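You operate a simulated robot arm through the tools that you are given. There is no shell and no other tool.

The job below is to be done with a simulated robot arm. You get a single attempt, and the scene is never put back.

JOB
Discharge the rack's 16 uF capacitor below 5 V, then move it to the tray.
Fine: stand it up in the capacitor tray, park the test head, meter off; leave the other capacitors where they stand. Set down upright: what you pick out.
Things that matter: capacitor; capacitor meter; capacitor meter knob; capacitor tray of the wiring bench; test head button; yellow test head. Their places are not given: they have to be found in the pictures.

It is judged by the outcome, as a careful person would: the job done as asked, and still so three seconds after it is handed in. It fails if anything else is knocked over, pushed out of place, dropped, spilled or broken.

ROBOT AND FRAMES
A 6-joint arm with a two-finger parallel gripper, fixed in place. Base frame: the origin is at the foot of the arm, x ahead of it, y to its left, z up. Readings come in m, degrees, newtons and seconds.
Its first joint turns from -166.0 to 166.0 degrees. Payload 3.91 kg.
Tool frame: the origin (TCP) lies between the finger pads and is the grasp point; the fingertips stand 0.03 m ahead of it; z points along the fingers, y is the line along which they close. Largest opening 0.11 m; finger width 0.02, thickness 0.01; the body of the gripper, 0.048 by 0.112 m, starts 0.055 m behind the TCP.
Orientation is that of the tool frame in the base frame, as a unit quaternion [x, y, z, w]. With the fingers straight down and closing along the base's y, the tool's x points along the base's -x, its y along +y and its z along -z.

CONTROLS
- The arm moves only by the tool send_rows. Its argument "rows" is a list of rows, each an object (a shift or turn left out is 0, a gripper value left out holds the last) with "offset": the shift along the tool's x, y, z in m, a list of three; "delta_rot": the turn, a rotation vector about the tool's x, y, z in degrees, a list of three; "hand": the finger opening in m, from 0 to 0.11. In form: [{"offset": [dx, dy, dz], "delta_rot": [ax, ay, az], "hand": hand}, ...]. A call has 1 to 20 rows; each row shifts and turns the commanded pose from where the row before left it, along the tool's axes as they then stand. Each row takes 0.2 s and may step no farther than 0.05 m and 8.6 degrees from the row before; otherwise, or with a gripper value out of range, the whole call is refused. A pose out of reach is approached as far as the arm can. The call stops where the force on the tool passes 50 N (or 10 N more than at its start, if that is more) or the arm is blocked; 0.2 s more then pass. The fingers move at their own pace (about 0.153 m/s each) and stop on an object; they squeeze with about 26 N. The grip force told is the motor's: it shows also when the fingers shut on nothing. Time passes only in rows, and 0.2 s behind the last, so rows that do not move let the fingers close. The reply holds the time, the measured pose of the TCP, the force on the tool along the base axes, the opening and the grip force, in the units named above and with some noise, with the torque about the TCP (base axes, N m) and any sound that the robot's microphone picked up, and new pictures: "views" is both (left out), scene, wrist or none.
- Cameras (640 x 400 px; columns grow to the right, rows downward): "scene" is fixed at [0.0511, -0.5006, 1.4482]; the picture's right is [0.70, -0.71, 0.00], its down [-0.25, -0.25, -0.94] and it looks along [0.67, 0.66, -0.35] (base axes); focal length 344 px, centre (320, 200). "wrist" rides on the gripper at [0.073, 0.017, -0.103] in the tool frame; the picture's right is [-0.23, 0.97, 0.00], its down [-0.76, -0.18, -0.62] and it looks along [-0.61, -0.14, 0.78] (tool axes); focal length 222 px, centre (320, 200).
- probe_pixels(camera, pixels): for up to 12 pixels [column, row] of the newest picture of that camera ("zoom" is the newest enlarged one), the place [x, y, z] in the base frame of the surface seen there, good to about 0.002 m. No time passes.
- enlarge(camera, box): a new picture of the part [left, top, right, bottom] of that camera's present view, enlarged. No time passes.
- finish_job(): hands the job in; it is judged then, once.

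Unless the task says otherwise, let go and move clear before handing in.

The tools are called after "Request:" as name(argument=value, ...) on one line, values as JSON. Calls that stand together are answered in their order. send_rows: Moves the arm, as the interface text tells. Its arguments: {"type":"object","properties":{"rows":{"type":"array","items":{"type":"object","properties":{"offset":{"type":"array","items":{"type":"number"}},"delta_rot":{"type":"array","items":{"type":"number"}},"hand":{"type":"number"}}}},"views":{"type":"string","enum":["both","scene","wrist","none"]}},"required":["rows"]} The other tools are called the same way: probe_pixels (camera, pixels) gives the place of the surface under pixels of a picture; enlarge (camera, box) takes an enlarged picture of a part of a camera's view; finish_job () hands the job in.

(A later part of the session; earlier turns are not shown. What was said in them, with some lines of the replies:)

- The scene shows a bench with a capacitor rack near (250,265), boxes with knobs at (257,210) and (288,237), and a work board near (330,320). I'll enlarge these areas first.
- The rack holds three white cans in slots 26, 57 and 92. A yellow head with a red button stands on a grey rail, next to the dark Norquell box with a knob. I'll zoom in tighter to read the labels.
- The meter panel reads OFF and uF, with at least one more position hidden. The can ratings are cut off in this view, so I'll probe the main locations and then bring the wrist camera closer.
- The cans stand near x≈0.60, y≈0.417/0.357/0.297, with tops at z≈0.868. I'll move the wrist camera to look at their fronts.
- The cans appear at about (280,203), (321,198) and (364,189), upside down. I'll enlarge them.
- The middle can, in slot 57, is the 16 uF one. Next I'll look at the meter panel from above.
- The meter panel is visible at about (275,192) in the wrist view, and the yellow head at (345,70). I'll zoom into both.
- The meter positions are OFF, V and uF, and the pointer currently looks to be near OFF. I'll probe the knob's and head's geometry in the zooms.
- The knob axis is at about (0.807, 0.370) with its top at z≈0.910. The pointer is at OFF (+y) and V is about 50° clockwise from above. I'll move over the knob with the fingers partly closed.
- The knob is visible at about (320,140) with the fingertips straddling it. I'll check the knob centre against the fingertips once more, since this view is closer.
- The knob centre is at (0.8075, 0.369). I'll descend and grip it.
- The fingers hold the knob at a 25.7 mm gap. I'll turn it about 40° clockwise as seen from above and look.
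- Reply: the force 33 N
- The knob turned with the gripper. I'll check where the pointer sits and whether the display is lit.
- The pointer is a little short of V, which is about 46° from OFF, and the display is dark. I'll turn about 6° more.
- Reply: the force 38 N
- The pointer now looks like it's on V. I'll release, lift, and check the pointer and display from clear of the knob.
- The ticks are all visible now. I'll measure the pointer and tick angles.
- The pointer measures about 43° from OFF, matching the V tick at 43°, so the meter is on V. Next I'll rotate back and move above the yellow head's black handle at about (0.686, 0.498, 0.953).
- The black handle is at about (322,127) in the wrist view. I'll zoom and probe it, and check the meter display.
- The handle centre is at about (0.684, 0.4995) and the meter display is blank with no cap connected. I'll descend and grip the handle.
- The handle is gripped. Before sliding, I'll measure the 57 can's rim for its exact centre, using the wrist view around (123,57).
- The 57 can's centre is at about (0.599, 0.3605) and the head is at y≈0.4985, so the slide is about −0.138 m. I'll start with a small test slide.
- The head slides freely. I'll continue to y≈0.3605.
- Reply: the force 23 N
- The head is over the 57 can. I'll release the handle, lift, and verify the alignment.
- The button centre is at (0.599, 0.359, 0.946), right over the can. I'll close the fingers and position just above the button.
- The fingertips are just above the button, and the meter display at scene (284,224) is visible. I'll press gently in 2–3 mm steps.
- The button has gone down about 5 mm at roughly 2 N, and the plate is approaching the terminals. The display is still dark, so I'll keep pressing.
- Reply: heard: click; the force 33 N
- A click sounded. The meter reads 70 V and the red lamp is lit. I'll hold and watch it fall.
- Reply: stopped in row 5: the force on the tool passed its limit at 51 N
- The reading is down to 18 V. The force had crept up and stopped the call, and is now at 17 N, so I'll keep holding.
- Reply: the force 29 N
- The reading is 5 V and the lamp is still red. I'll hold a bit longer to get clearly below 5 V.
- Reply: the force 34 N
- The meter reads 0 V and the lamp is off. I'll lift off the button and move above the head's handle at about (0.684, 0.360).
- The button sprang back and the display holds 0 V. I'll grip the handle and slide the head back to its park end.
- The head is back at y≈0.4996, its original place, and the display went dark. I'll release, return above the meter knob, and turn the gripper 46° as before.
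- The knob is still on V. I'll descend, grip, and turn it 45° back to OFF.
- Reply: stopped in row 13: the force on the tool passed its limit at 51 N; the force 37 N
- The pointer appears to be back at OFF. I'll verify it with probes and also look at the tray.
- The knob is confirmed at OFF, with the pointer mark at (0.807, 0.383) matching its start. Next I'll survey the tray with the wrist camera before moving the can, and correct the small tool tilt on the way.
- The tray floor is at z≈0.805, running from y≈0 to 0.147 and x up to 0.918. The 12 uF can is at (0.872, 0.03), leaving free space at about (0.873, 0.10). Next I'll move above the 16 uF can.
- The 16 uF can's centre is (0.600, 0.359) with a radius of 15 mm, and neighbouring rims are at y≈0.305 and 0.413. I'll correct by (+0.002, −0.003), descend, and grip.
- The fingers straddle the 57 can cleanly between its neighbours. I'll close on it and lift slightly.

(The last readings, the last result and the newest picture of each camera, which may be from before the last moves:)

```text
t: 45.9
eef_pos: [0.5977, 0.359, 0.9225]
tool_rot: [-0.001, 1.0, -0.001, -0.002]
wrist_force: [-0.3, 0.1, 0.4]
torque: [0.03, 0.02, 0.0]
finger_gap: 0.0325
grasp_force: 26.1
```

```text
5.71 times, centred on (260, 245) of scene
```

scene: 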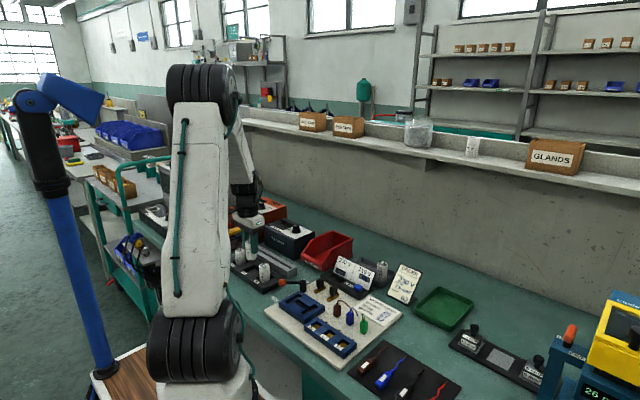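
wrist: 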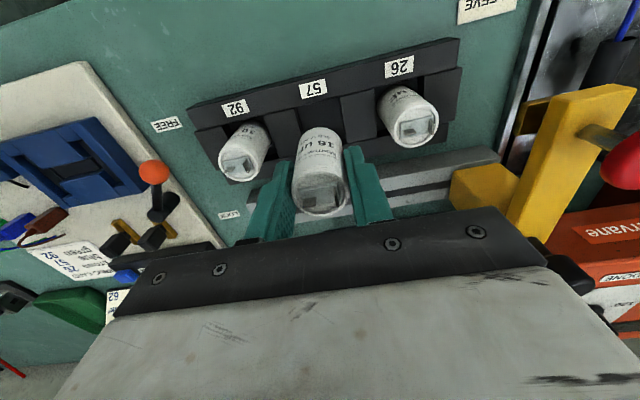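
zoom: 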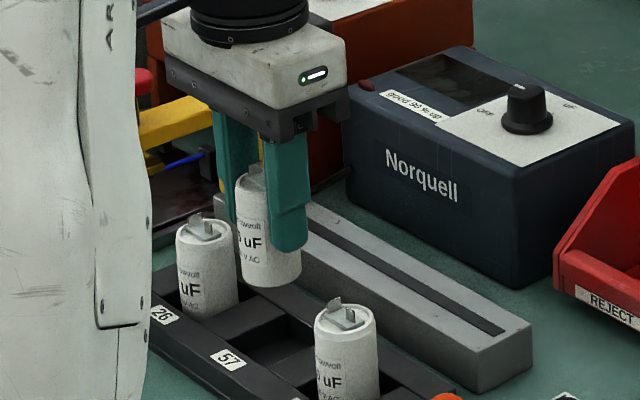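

The 16 uF can is lifted clear and upright, and the others are undisturbed. I'll raise it and carry it over to above the tray's free spot.

Request:
send_rows(rows=[{"offset": [0, 0, -0.035]}, {"offset": [0, 0, -0.04]}, {"offset": [0, 0, -0.04]}, {"offset": [-0.0306, -0.0288, 0]}, {"offset": [-0.0306, -0.0288, 0]}, {"offset": [-0.0306, -0.0288, 0]}, {"offset": [-0.0306, -0.0288, 0]}, {"offset": [-0.0306, -0.0288, 0]}, {"offset": [-0.0306, -0.0288, 0]}, {"offset": [-0.0306, -0.0288, 0]}, {"offset": [-0.0306, -0.0288, 0]}, {"offset": [-0.0306, -0.0288, 0]}, {}, {}])

Request:
enlarge(camera="scene", box=[310, 190, 430, 300])

Request:
enlarge(camera="wrist", box=[200, 60, 440, 220])

```text
t: 48.9
eef_pos: [0.8784, 0.0999, 1.0374]
tool_rot: [0.0, 1.0, 0.0, -0.001]
wrist_force: [-0.8, -0.2, -1.2]
torque: [0.03, -0.01, 0.0]
finger_gap: 0.0328
grasp_force: 25.7
```

scene: 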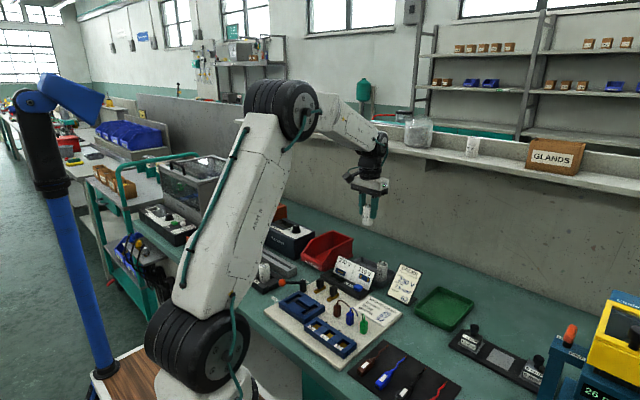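
wrist: 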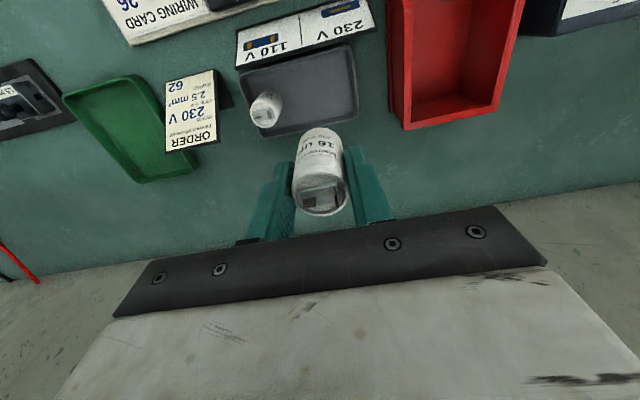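

```text
3.64 times, centred on (370, 245) of scene
```

zoom: 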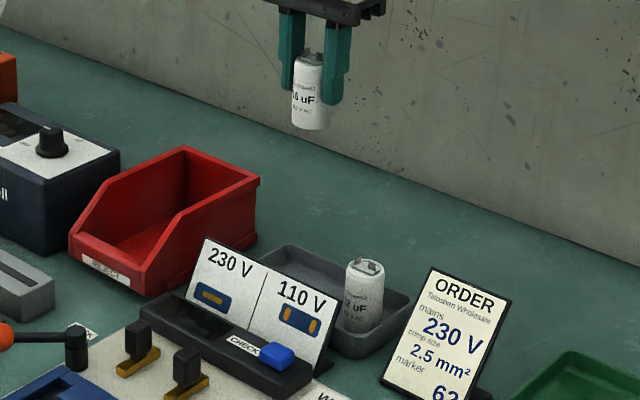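

```text
2.50 times, centred on (320, 140) of wrist
```

zoom: 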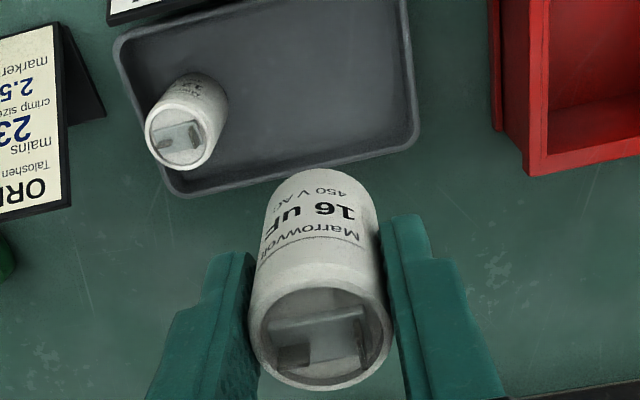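

Now the whole tray is visible in the wrist view. I'll probe the tray edges, the 12 uF can, and the held can.

Request:
probe_pixels(camera="zoom", pixels=[[115, 45], [185, 190], [415, 120], [270, 12], [390, 20], [300, 160], [300, 90], [390, 110], [400, 60], [330, 50], [250, 120], [230, 40]])

Request:
probe_pixels(camera="zoom", pixels=[[148, 145], [203, 130], [185, 168], [170, 105], [320, 175], [255, 320], [385, 310], [330, 385], [310, 290], [118, 20], [495, 125], [290, 200]])

Request:
probe_pixels(camera="scene", pixels=[[366, 224], [366, 222], [367, 215], [365, 208]])

```text
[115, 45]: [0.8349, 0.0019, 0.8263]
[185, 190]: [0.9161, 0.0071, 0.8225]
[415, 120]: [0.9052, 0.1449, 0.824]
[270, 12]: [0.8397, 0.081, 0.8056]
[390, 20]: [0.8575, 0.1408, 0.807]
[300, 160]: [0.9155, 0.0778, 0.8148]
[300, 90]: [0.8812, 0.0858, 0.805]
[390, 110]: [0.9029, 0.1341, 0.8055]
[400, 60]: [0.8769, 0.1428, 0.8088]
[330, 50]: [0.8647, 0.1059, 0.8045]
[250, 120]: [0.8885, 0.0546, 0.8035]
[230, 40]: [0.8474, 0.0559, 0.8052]
```

```text
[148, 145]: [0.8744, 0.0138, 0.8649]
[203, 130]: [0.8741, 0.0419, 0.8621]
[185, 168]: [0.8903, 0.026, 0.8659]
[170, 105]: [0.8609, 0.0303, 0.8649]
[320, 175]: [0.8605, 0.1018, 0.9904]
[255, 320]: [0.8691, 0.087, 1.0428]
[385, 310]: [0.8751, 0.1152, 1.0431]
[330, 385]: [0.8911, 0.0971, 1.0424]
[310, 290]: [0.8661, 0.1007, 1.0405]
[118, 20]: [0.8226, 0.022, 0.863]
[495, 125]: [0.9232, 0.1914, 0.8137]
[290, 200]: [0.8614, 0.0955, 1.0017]
```

```text
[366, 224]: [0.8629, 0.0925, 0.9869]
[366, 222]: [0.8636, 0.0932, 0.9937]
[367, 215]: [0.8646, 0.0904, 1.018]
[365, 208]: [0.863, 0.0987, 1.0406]
```

The held can is at (0.876, 0.101) with its bottom at z≈0.9825, over free tray floor at z≈0.805. I'll lower it most of the way.

Request:
send_rows(rows=[{"offset": [0, 0, 0.04]}, {"offset": [0, 0, 0.04]}, {"offset": [0, 0, 0.04]}, {"offset": [0, 0, 0.03]}, {"offset": [0, 0, 0.015]}, {}])

Request:
enlarge(camera="scene", box=[330, 225, 410, 285])

Request:
enlarge(camera="wrist", box=[200, 80, 440, 240])

```text
t: 50.3
eef_pos: [0.8766, 0.1003, 0.8696]
tool_rot: [-0.001, 1.0, 0.0, -0.001]
wrist_force: [0.3, 1.0, -0.7]
torque: [0.02, 0.02, 0.01]
finger_gap: 0.0328
grasp_force: 25.7
```

scene: 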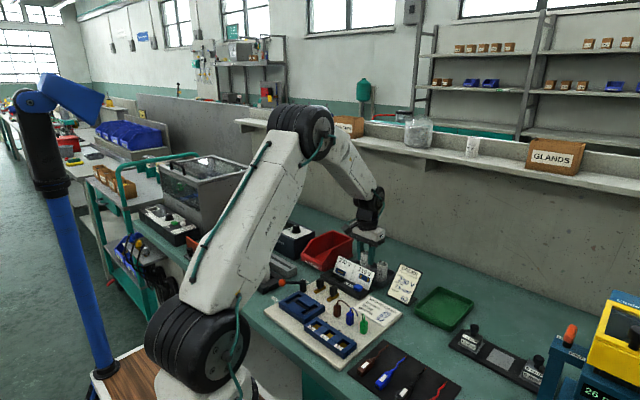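
wrist: 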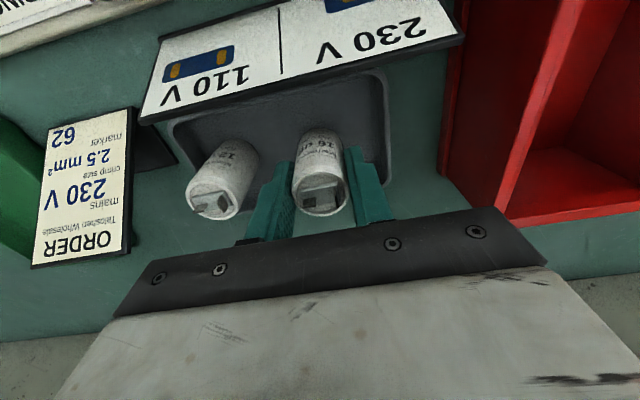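

```text
6.67 times, centred on (370, 255) of scene
```

zoom: 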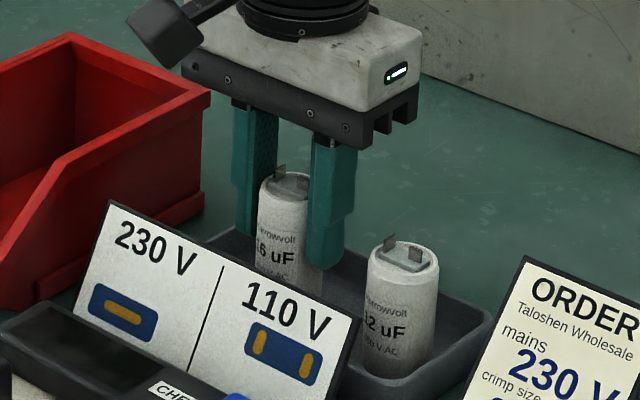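

```text
2.50 times, centred on (320, 160) of wrist
```

zoom: 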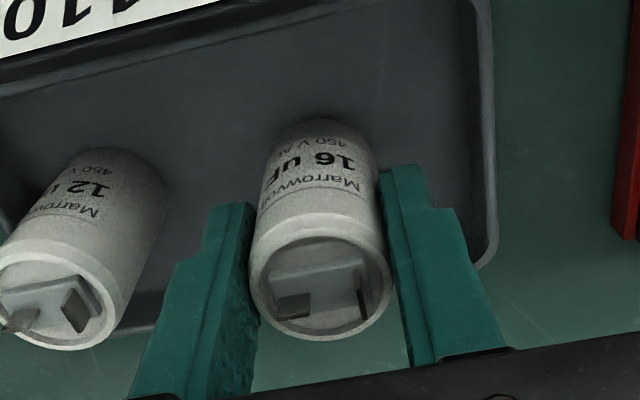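

The can is about 10 mm above the tray floor, well clear of the 12 uF can. I'll lower it in small steps and watch for contact.

Request:
send_rows(rows=[{"offset": [0, 0, 0.003]}, {"offset": [0, 0, 0.002]}, {"offset": [0, 0, 0.0015]}, {}], views="none")

Request:
probe_pixels(camera="wrist", pixels=[[297, 190], [345, 185], [322, 210]])

```text
t: 51.3
eef_pos: [0.8756, 0.1, 0.865]
tool_rot: [0.0, 1.0, 0.0, -0.001]
wrist_force: [-0.4, 1.3, -0.9]
torque: [0.01, 0.02, 0.01]
finger_gap: 0.0329
grasp_force: 26.0
```

```text
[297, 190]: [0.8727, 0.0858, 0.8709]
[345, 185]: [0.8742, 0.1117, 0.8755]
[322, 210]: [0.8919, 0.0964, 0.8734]
```

Request:
send_rows(rows=[{"offset": [0, 0, 0.001]}, {}], views="none")

Request:
send_rows(rows=[{"offset": [0, 0, 0.001]}, {}], views="none")

```text
t: 51.9
eef_pos: [0.8756, 0.1003, 0.8647]
tool_rot: [-0.001, 1.0, 0.0, -0.002]
wrist_force: [0.5, -0.4, 0.1]
torque: [0.01, 0.01, -0.03]
finger_gap: 0.0331
grasp_force: 25.7
```

```text
t: 52.5
eef_pos: [0.8751, 0.1005, 0.8625]
tool_rot: [0.0, 1.0, 0.0, -0.001]
wrist_force: [-0.2, -0.7, -1.1]
torque: [0.01, 0.0, -0.01]
finger_gap: 0.0328
grasp_force: 26.1
```

No contact yet at z≈0.8625. I'll continue in 1 mm steps.

Request:
send_rows(rows=[{"offset": [0, 0, 0.001]}, {}], views="none")

Request:
send_rows(rows=[{"offset": [0, 0, 0.001]}, {}], views="wrist")

Request:
enlarge(camera="wrist", box=[200, 80, 440, 240])

Request:
enlarge(camera="scene", box=[330, 225, 410, 285])

```text
t: 53.1
eef_pos: [0.8765, 0.099, 0.8621]
tool_rot: [-0.001, 1.0, 0.0, 0.0]
wrist_force: [0.0, 0.2, 0.0]
torque: [0.0, 0.04, 0.03]
finger_gap: 0.0327
grasp_force: 26.1
```

```text
t: 53.7
eef_pos: [0.8764, 0.0993, 0.8609]
tool_rot: [-0.001, 1.0, 0.0, 0.0]
wrist_force: [-0.3, 0.3, -0.5]
torque: [0.01, -0.02, -0.02]
finger_gap: 0.0329
grasp_force: 25.7
```

wrist: 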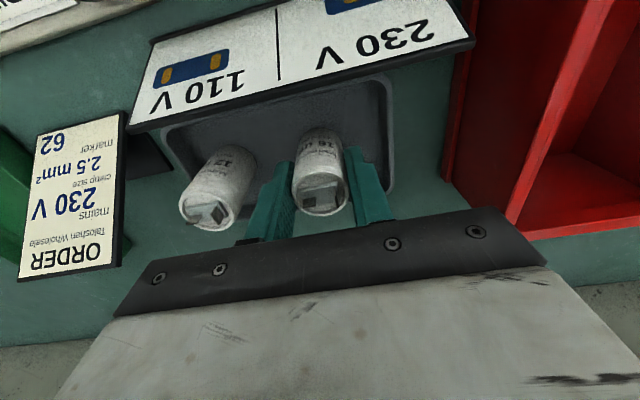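

```text
2.50 times, centred on (320, 160) of wrist
```

zoom: 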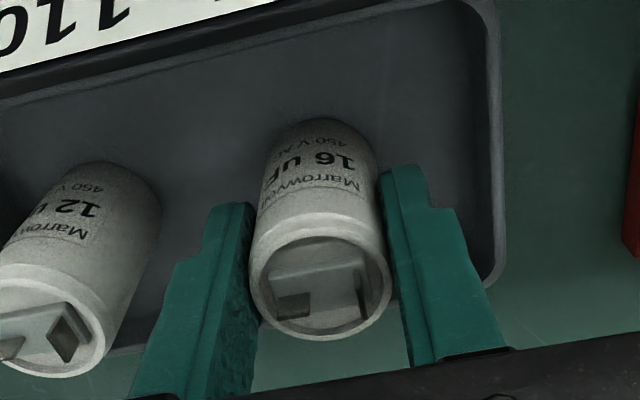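

```text
6.67 times, centred on (370, 255) of scene
```

zoom: 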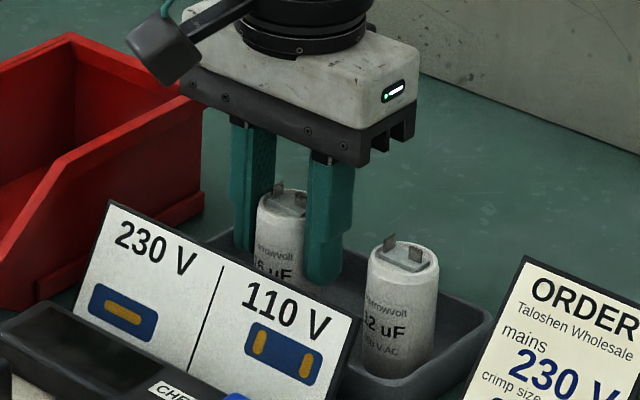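

Request:
probe_pixels(camera="wrist", pixels=[[299, 190], [342, 184], [322, 213], [209, 222], [222, 225], [300, 200]])

Request:
send_rows(rows=[{"offset": [0, 0, 0.001]}, {}], views="none")

```text
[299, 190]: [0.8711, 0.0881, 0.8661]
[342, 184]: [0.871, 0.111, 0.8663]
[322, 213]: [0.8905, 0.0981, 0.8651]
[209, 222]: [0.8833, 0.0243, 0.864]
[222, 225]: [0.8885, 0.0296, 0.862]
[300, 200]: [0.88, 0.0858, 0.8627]
```

```text
t: 54.3
eef_pos: [0.8762, 0.1005, 0.8607]
tool_rot: [-0.001, 1.0, 0.001, 0.0]
wrist_force: [-0.8, -2.3, 7.6]
torque: [-0.15, 0.1, -0.03]
finger_gap: 0.0328
grasp_force: 26.2
```

The force rose to 7.6 N, so the can rests on the tray floor. I'll open the fingers and withdraw straight up.

Request:
send_rows(rows=[{"hand": 0.036}, {"hand": 0.05}, {"hand": 0.05}, {"offset": [0, 0, -0.02]}, {"offset": [0, 0, -0.04]}, {"offset": [0, 0, -0.045]}, {"offset": [0, 0, -0.045]}, {}])

Request:
enlarge(camera="scene", box=[330, 225, 410, 285])

Request:
enlarge(camera="wrist", box=[200, 0, 440, 160])

```text
t: 56.1
eef_pos: [0.8751, 0.1021, 1.0106]
tool_rot: [-0.001, 1.0, 0.0, -0.001]
wrist_force: [-0.4, -0.3, -0.1]
torque: [0.0, 0.04, 0.0]
finger_gap: 0.05
grasp_force: 0.1
```

scene: 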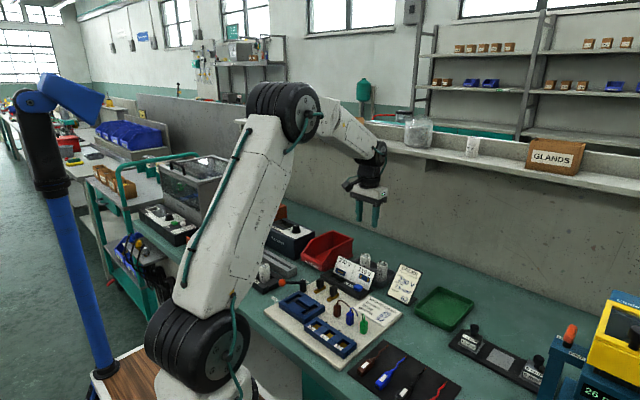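
wrist: 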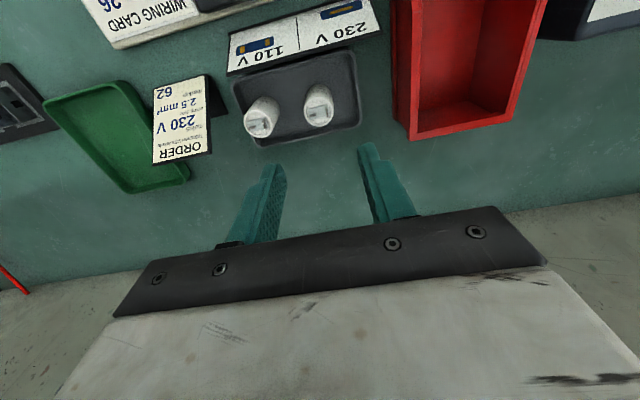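

```text
6.67 times, centred on (370, 255) of scene
```

zoom: 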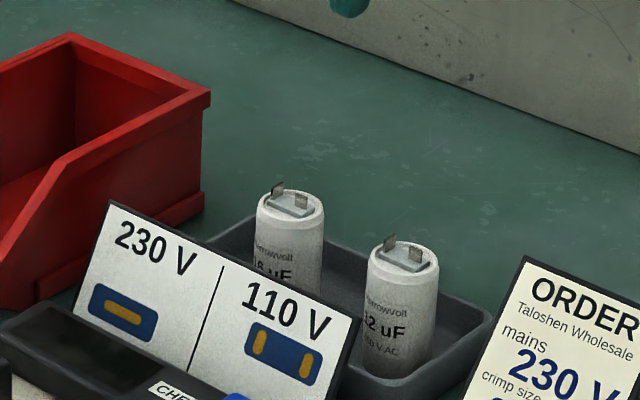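

```text
2.50 times, centred on (320, 80) of wrist
```

zoom: 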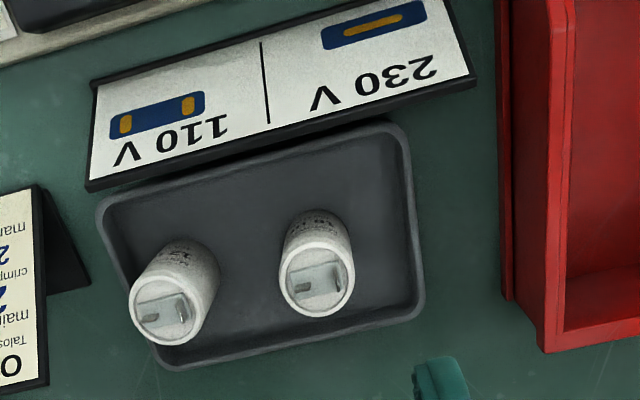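

The 16 uF can stands upright in the tray beside the untouched 12 uF can. I'll move the arm back to its starting area and check the head, the meter and the rack.

Request:
send_rows(rows=[{"offset": [0, 0, -0.04]}, {"offset": [0.038, 0.001, -0.018]}, {"offset": [0.038, 0.001, -0.018]}, {"offset": [0.038, 0.001, -0.018]}, {"offset": [0.038, 0.001, -0.018]}, {"offset": [0.038, 0.001, -0.018]}, {"offset": [0.038, 0.001, -0.018]}, {"offset": [0.038, 0.001, -0.018]}, {"offset": [0.038, 0.001, -0.018]}, {"offset": [0.038, 0.001, -0.018]}, {"offset": [0.038, 0.001, -0.018]}, {"offset": [0.038, 0.001, -0.018]}, {"offset": [0.035, 0.001, -0.01]}, {}])

Request:
enlarge(camera="scene", box=[200, 190, 320, 280])

Request:
enlarge(camera="scene", box=[225, 205, 305, 265])

Request:
enlarge(camera="scene", box=[256, 208, 312, 248])

Request:
probe_pixels(camera="wrist", pixels=[[537, 130], [512, 170], [500, 140]])

```text
t: 59.1
eef_pos: [0.4216, 0.1117, 1.259]
tool_rot: [-0.001, 1.0, 0.0, 0.0]
wrist_force: [-0.9, 0.4, 0.1]
torque: [-0.01, -0.04, 0.02]
finger_gap: 0.0503
grasp_force: 0.1
```

scene: 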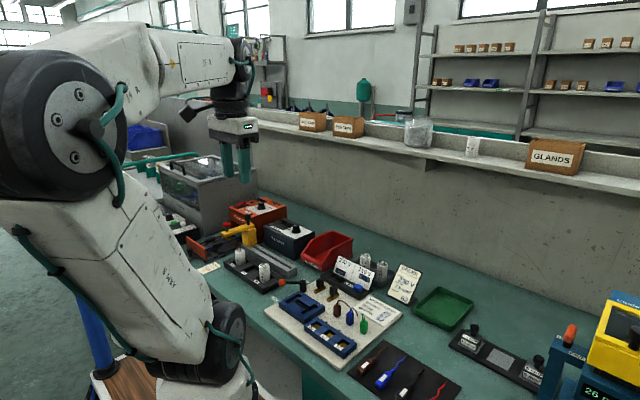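
wrist: 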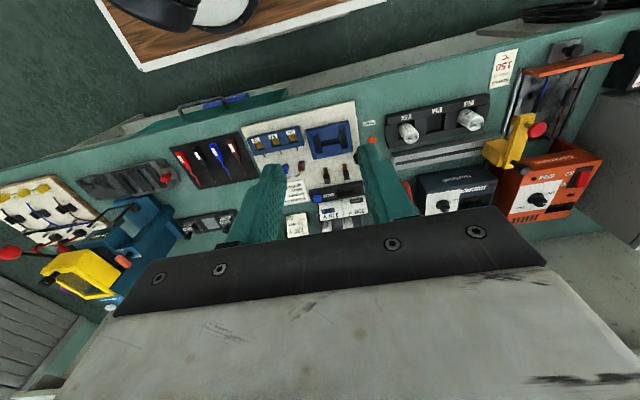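

```text
4.44 times, centred on (260, 235) of scene
```

zoom: 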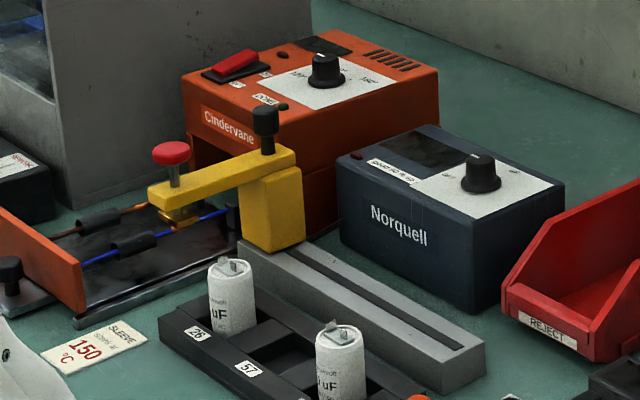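

```text
6.67 times, centred on (265, 235) of scene
```

zoom: 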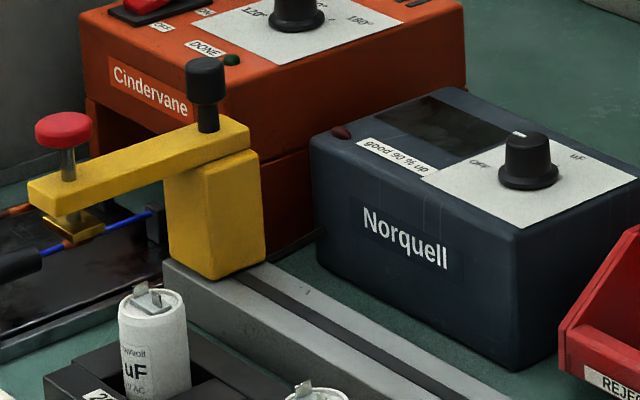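

```text
10.00 times, centred on (284, 228) of scene
```

zoom: 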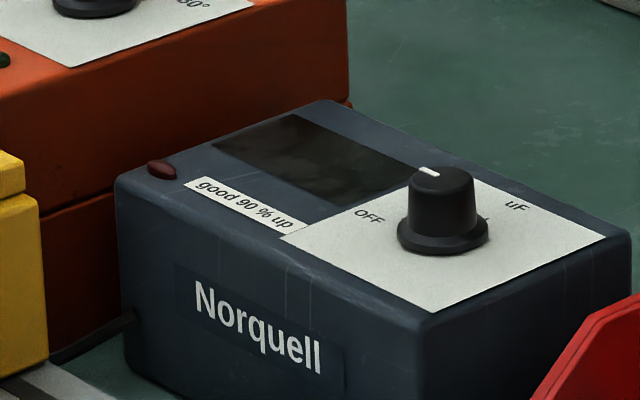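

```text
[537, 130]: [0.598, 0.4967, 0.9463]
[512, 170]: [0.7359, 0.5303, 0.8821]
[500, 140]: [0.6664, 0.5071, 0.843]
```

The yellow head is back at its original park position, and the meter knob is at OFF with its display dark. The 8 and 10 uF cans are still in the rack, and the 16 uF can stands in the tray, so I'm handing in the job.

Request:
finish_job()

```text
The job is handed in.
```

The 16 uF capacitor is discharged and standing upright in the capacitor tray, and I've handed the job in.

- **Discharge:** I set the meter to V, slid the yellow test head over the 16 uF can in slot 57 and held its button down. The reading fell from 70 V to 0 V, and the red lamp went out.
- **Test head and meter:** The test head is back at the end of the rail where it started. The meter knob is at OFF and the display is dark.
- **Other capacitors:** The 8 uF and 10 uF cans are still in the rack, and the 12 uF can is still in the tray. Nothing else looked moved in the final pictures.

While I was holding the button, the force on the tool briefly passed its 50 N limit and one move stopped early. It passed the limit again while I was turning the knob back to OFF. Neither stop left any visible change in the head, meter or capacitor.
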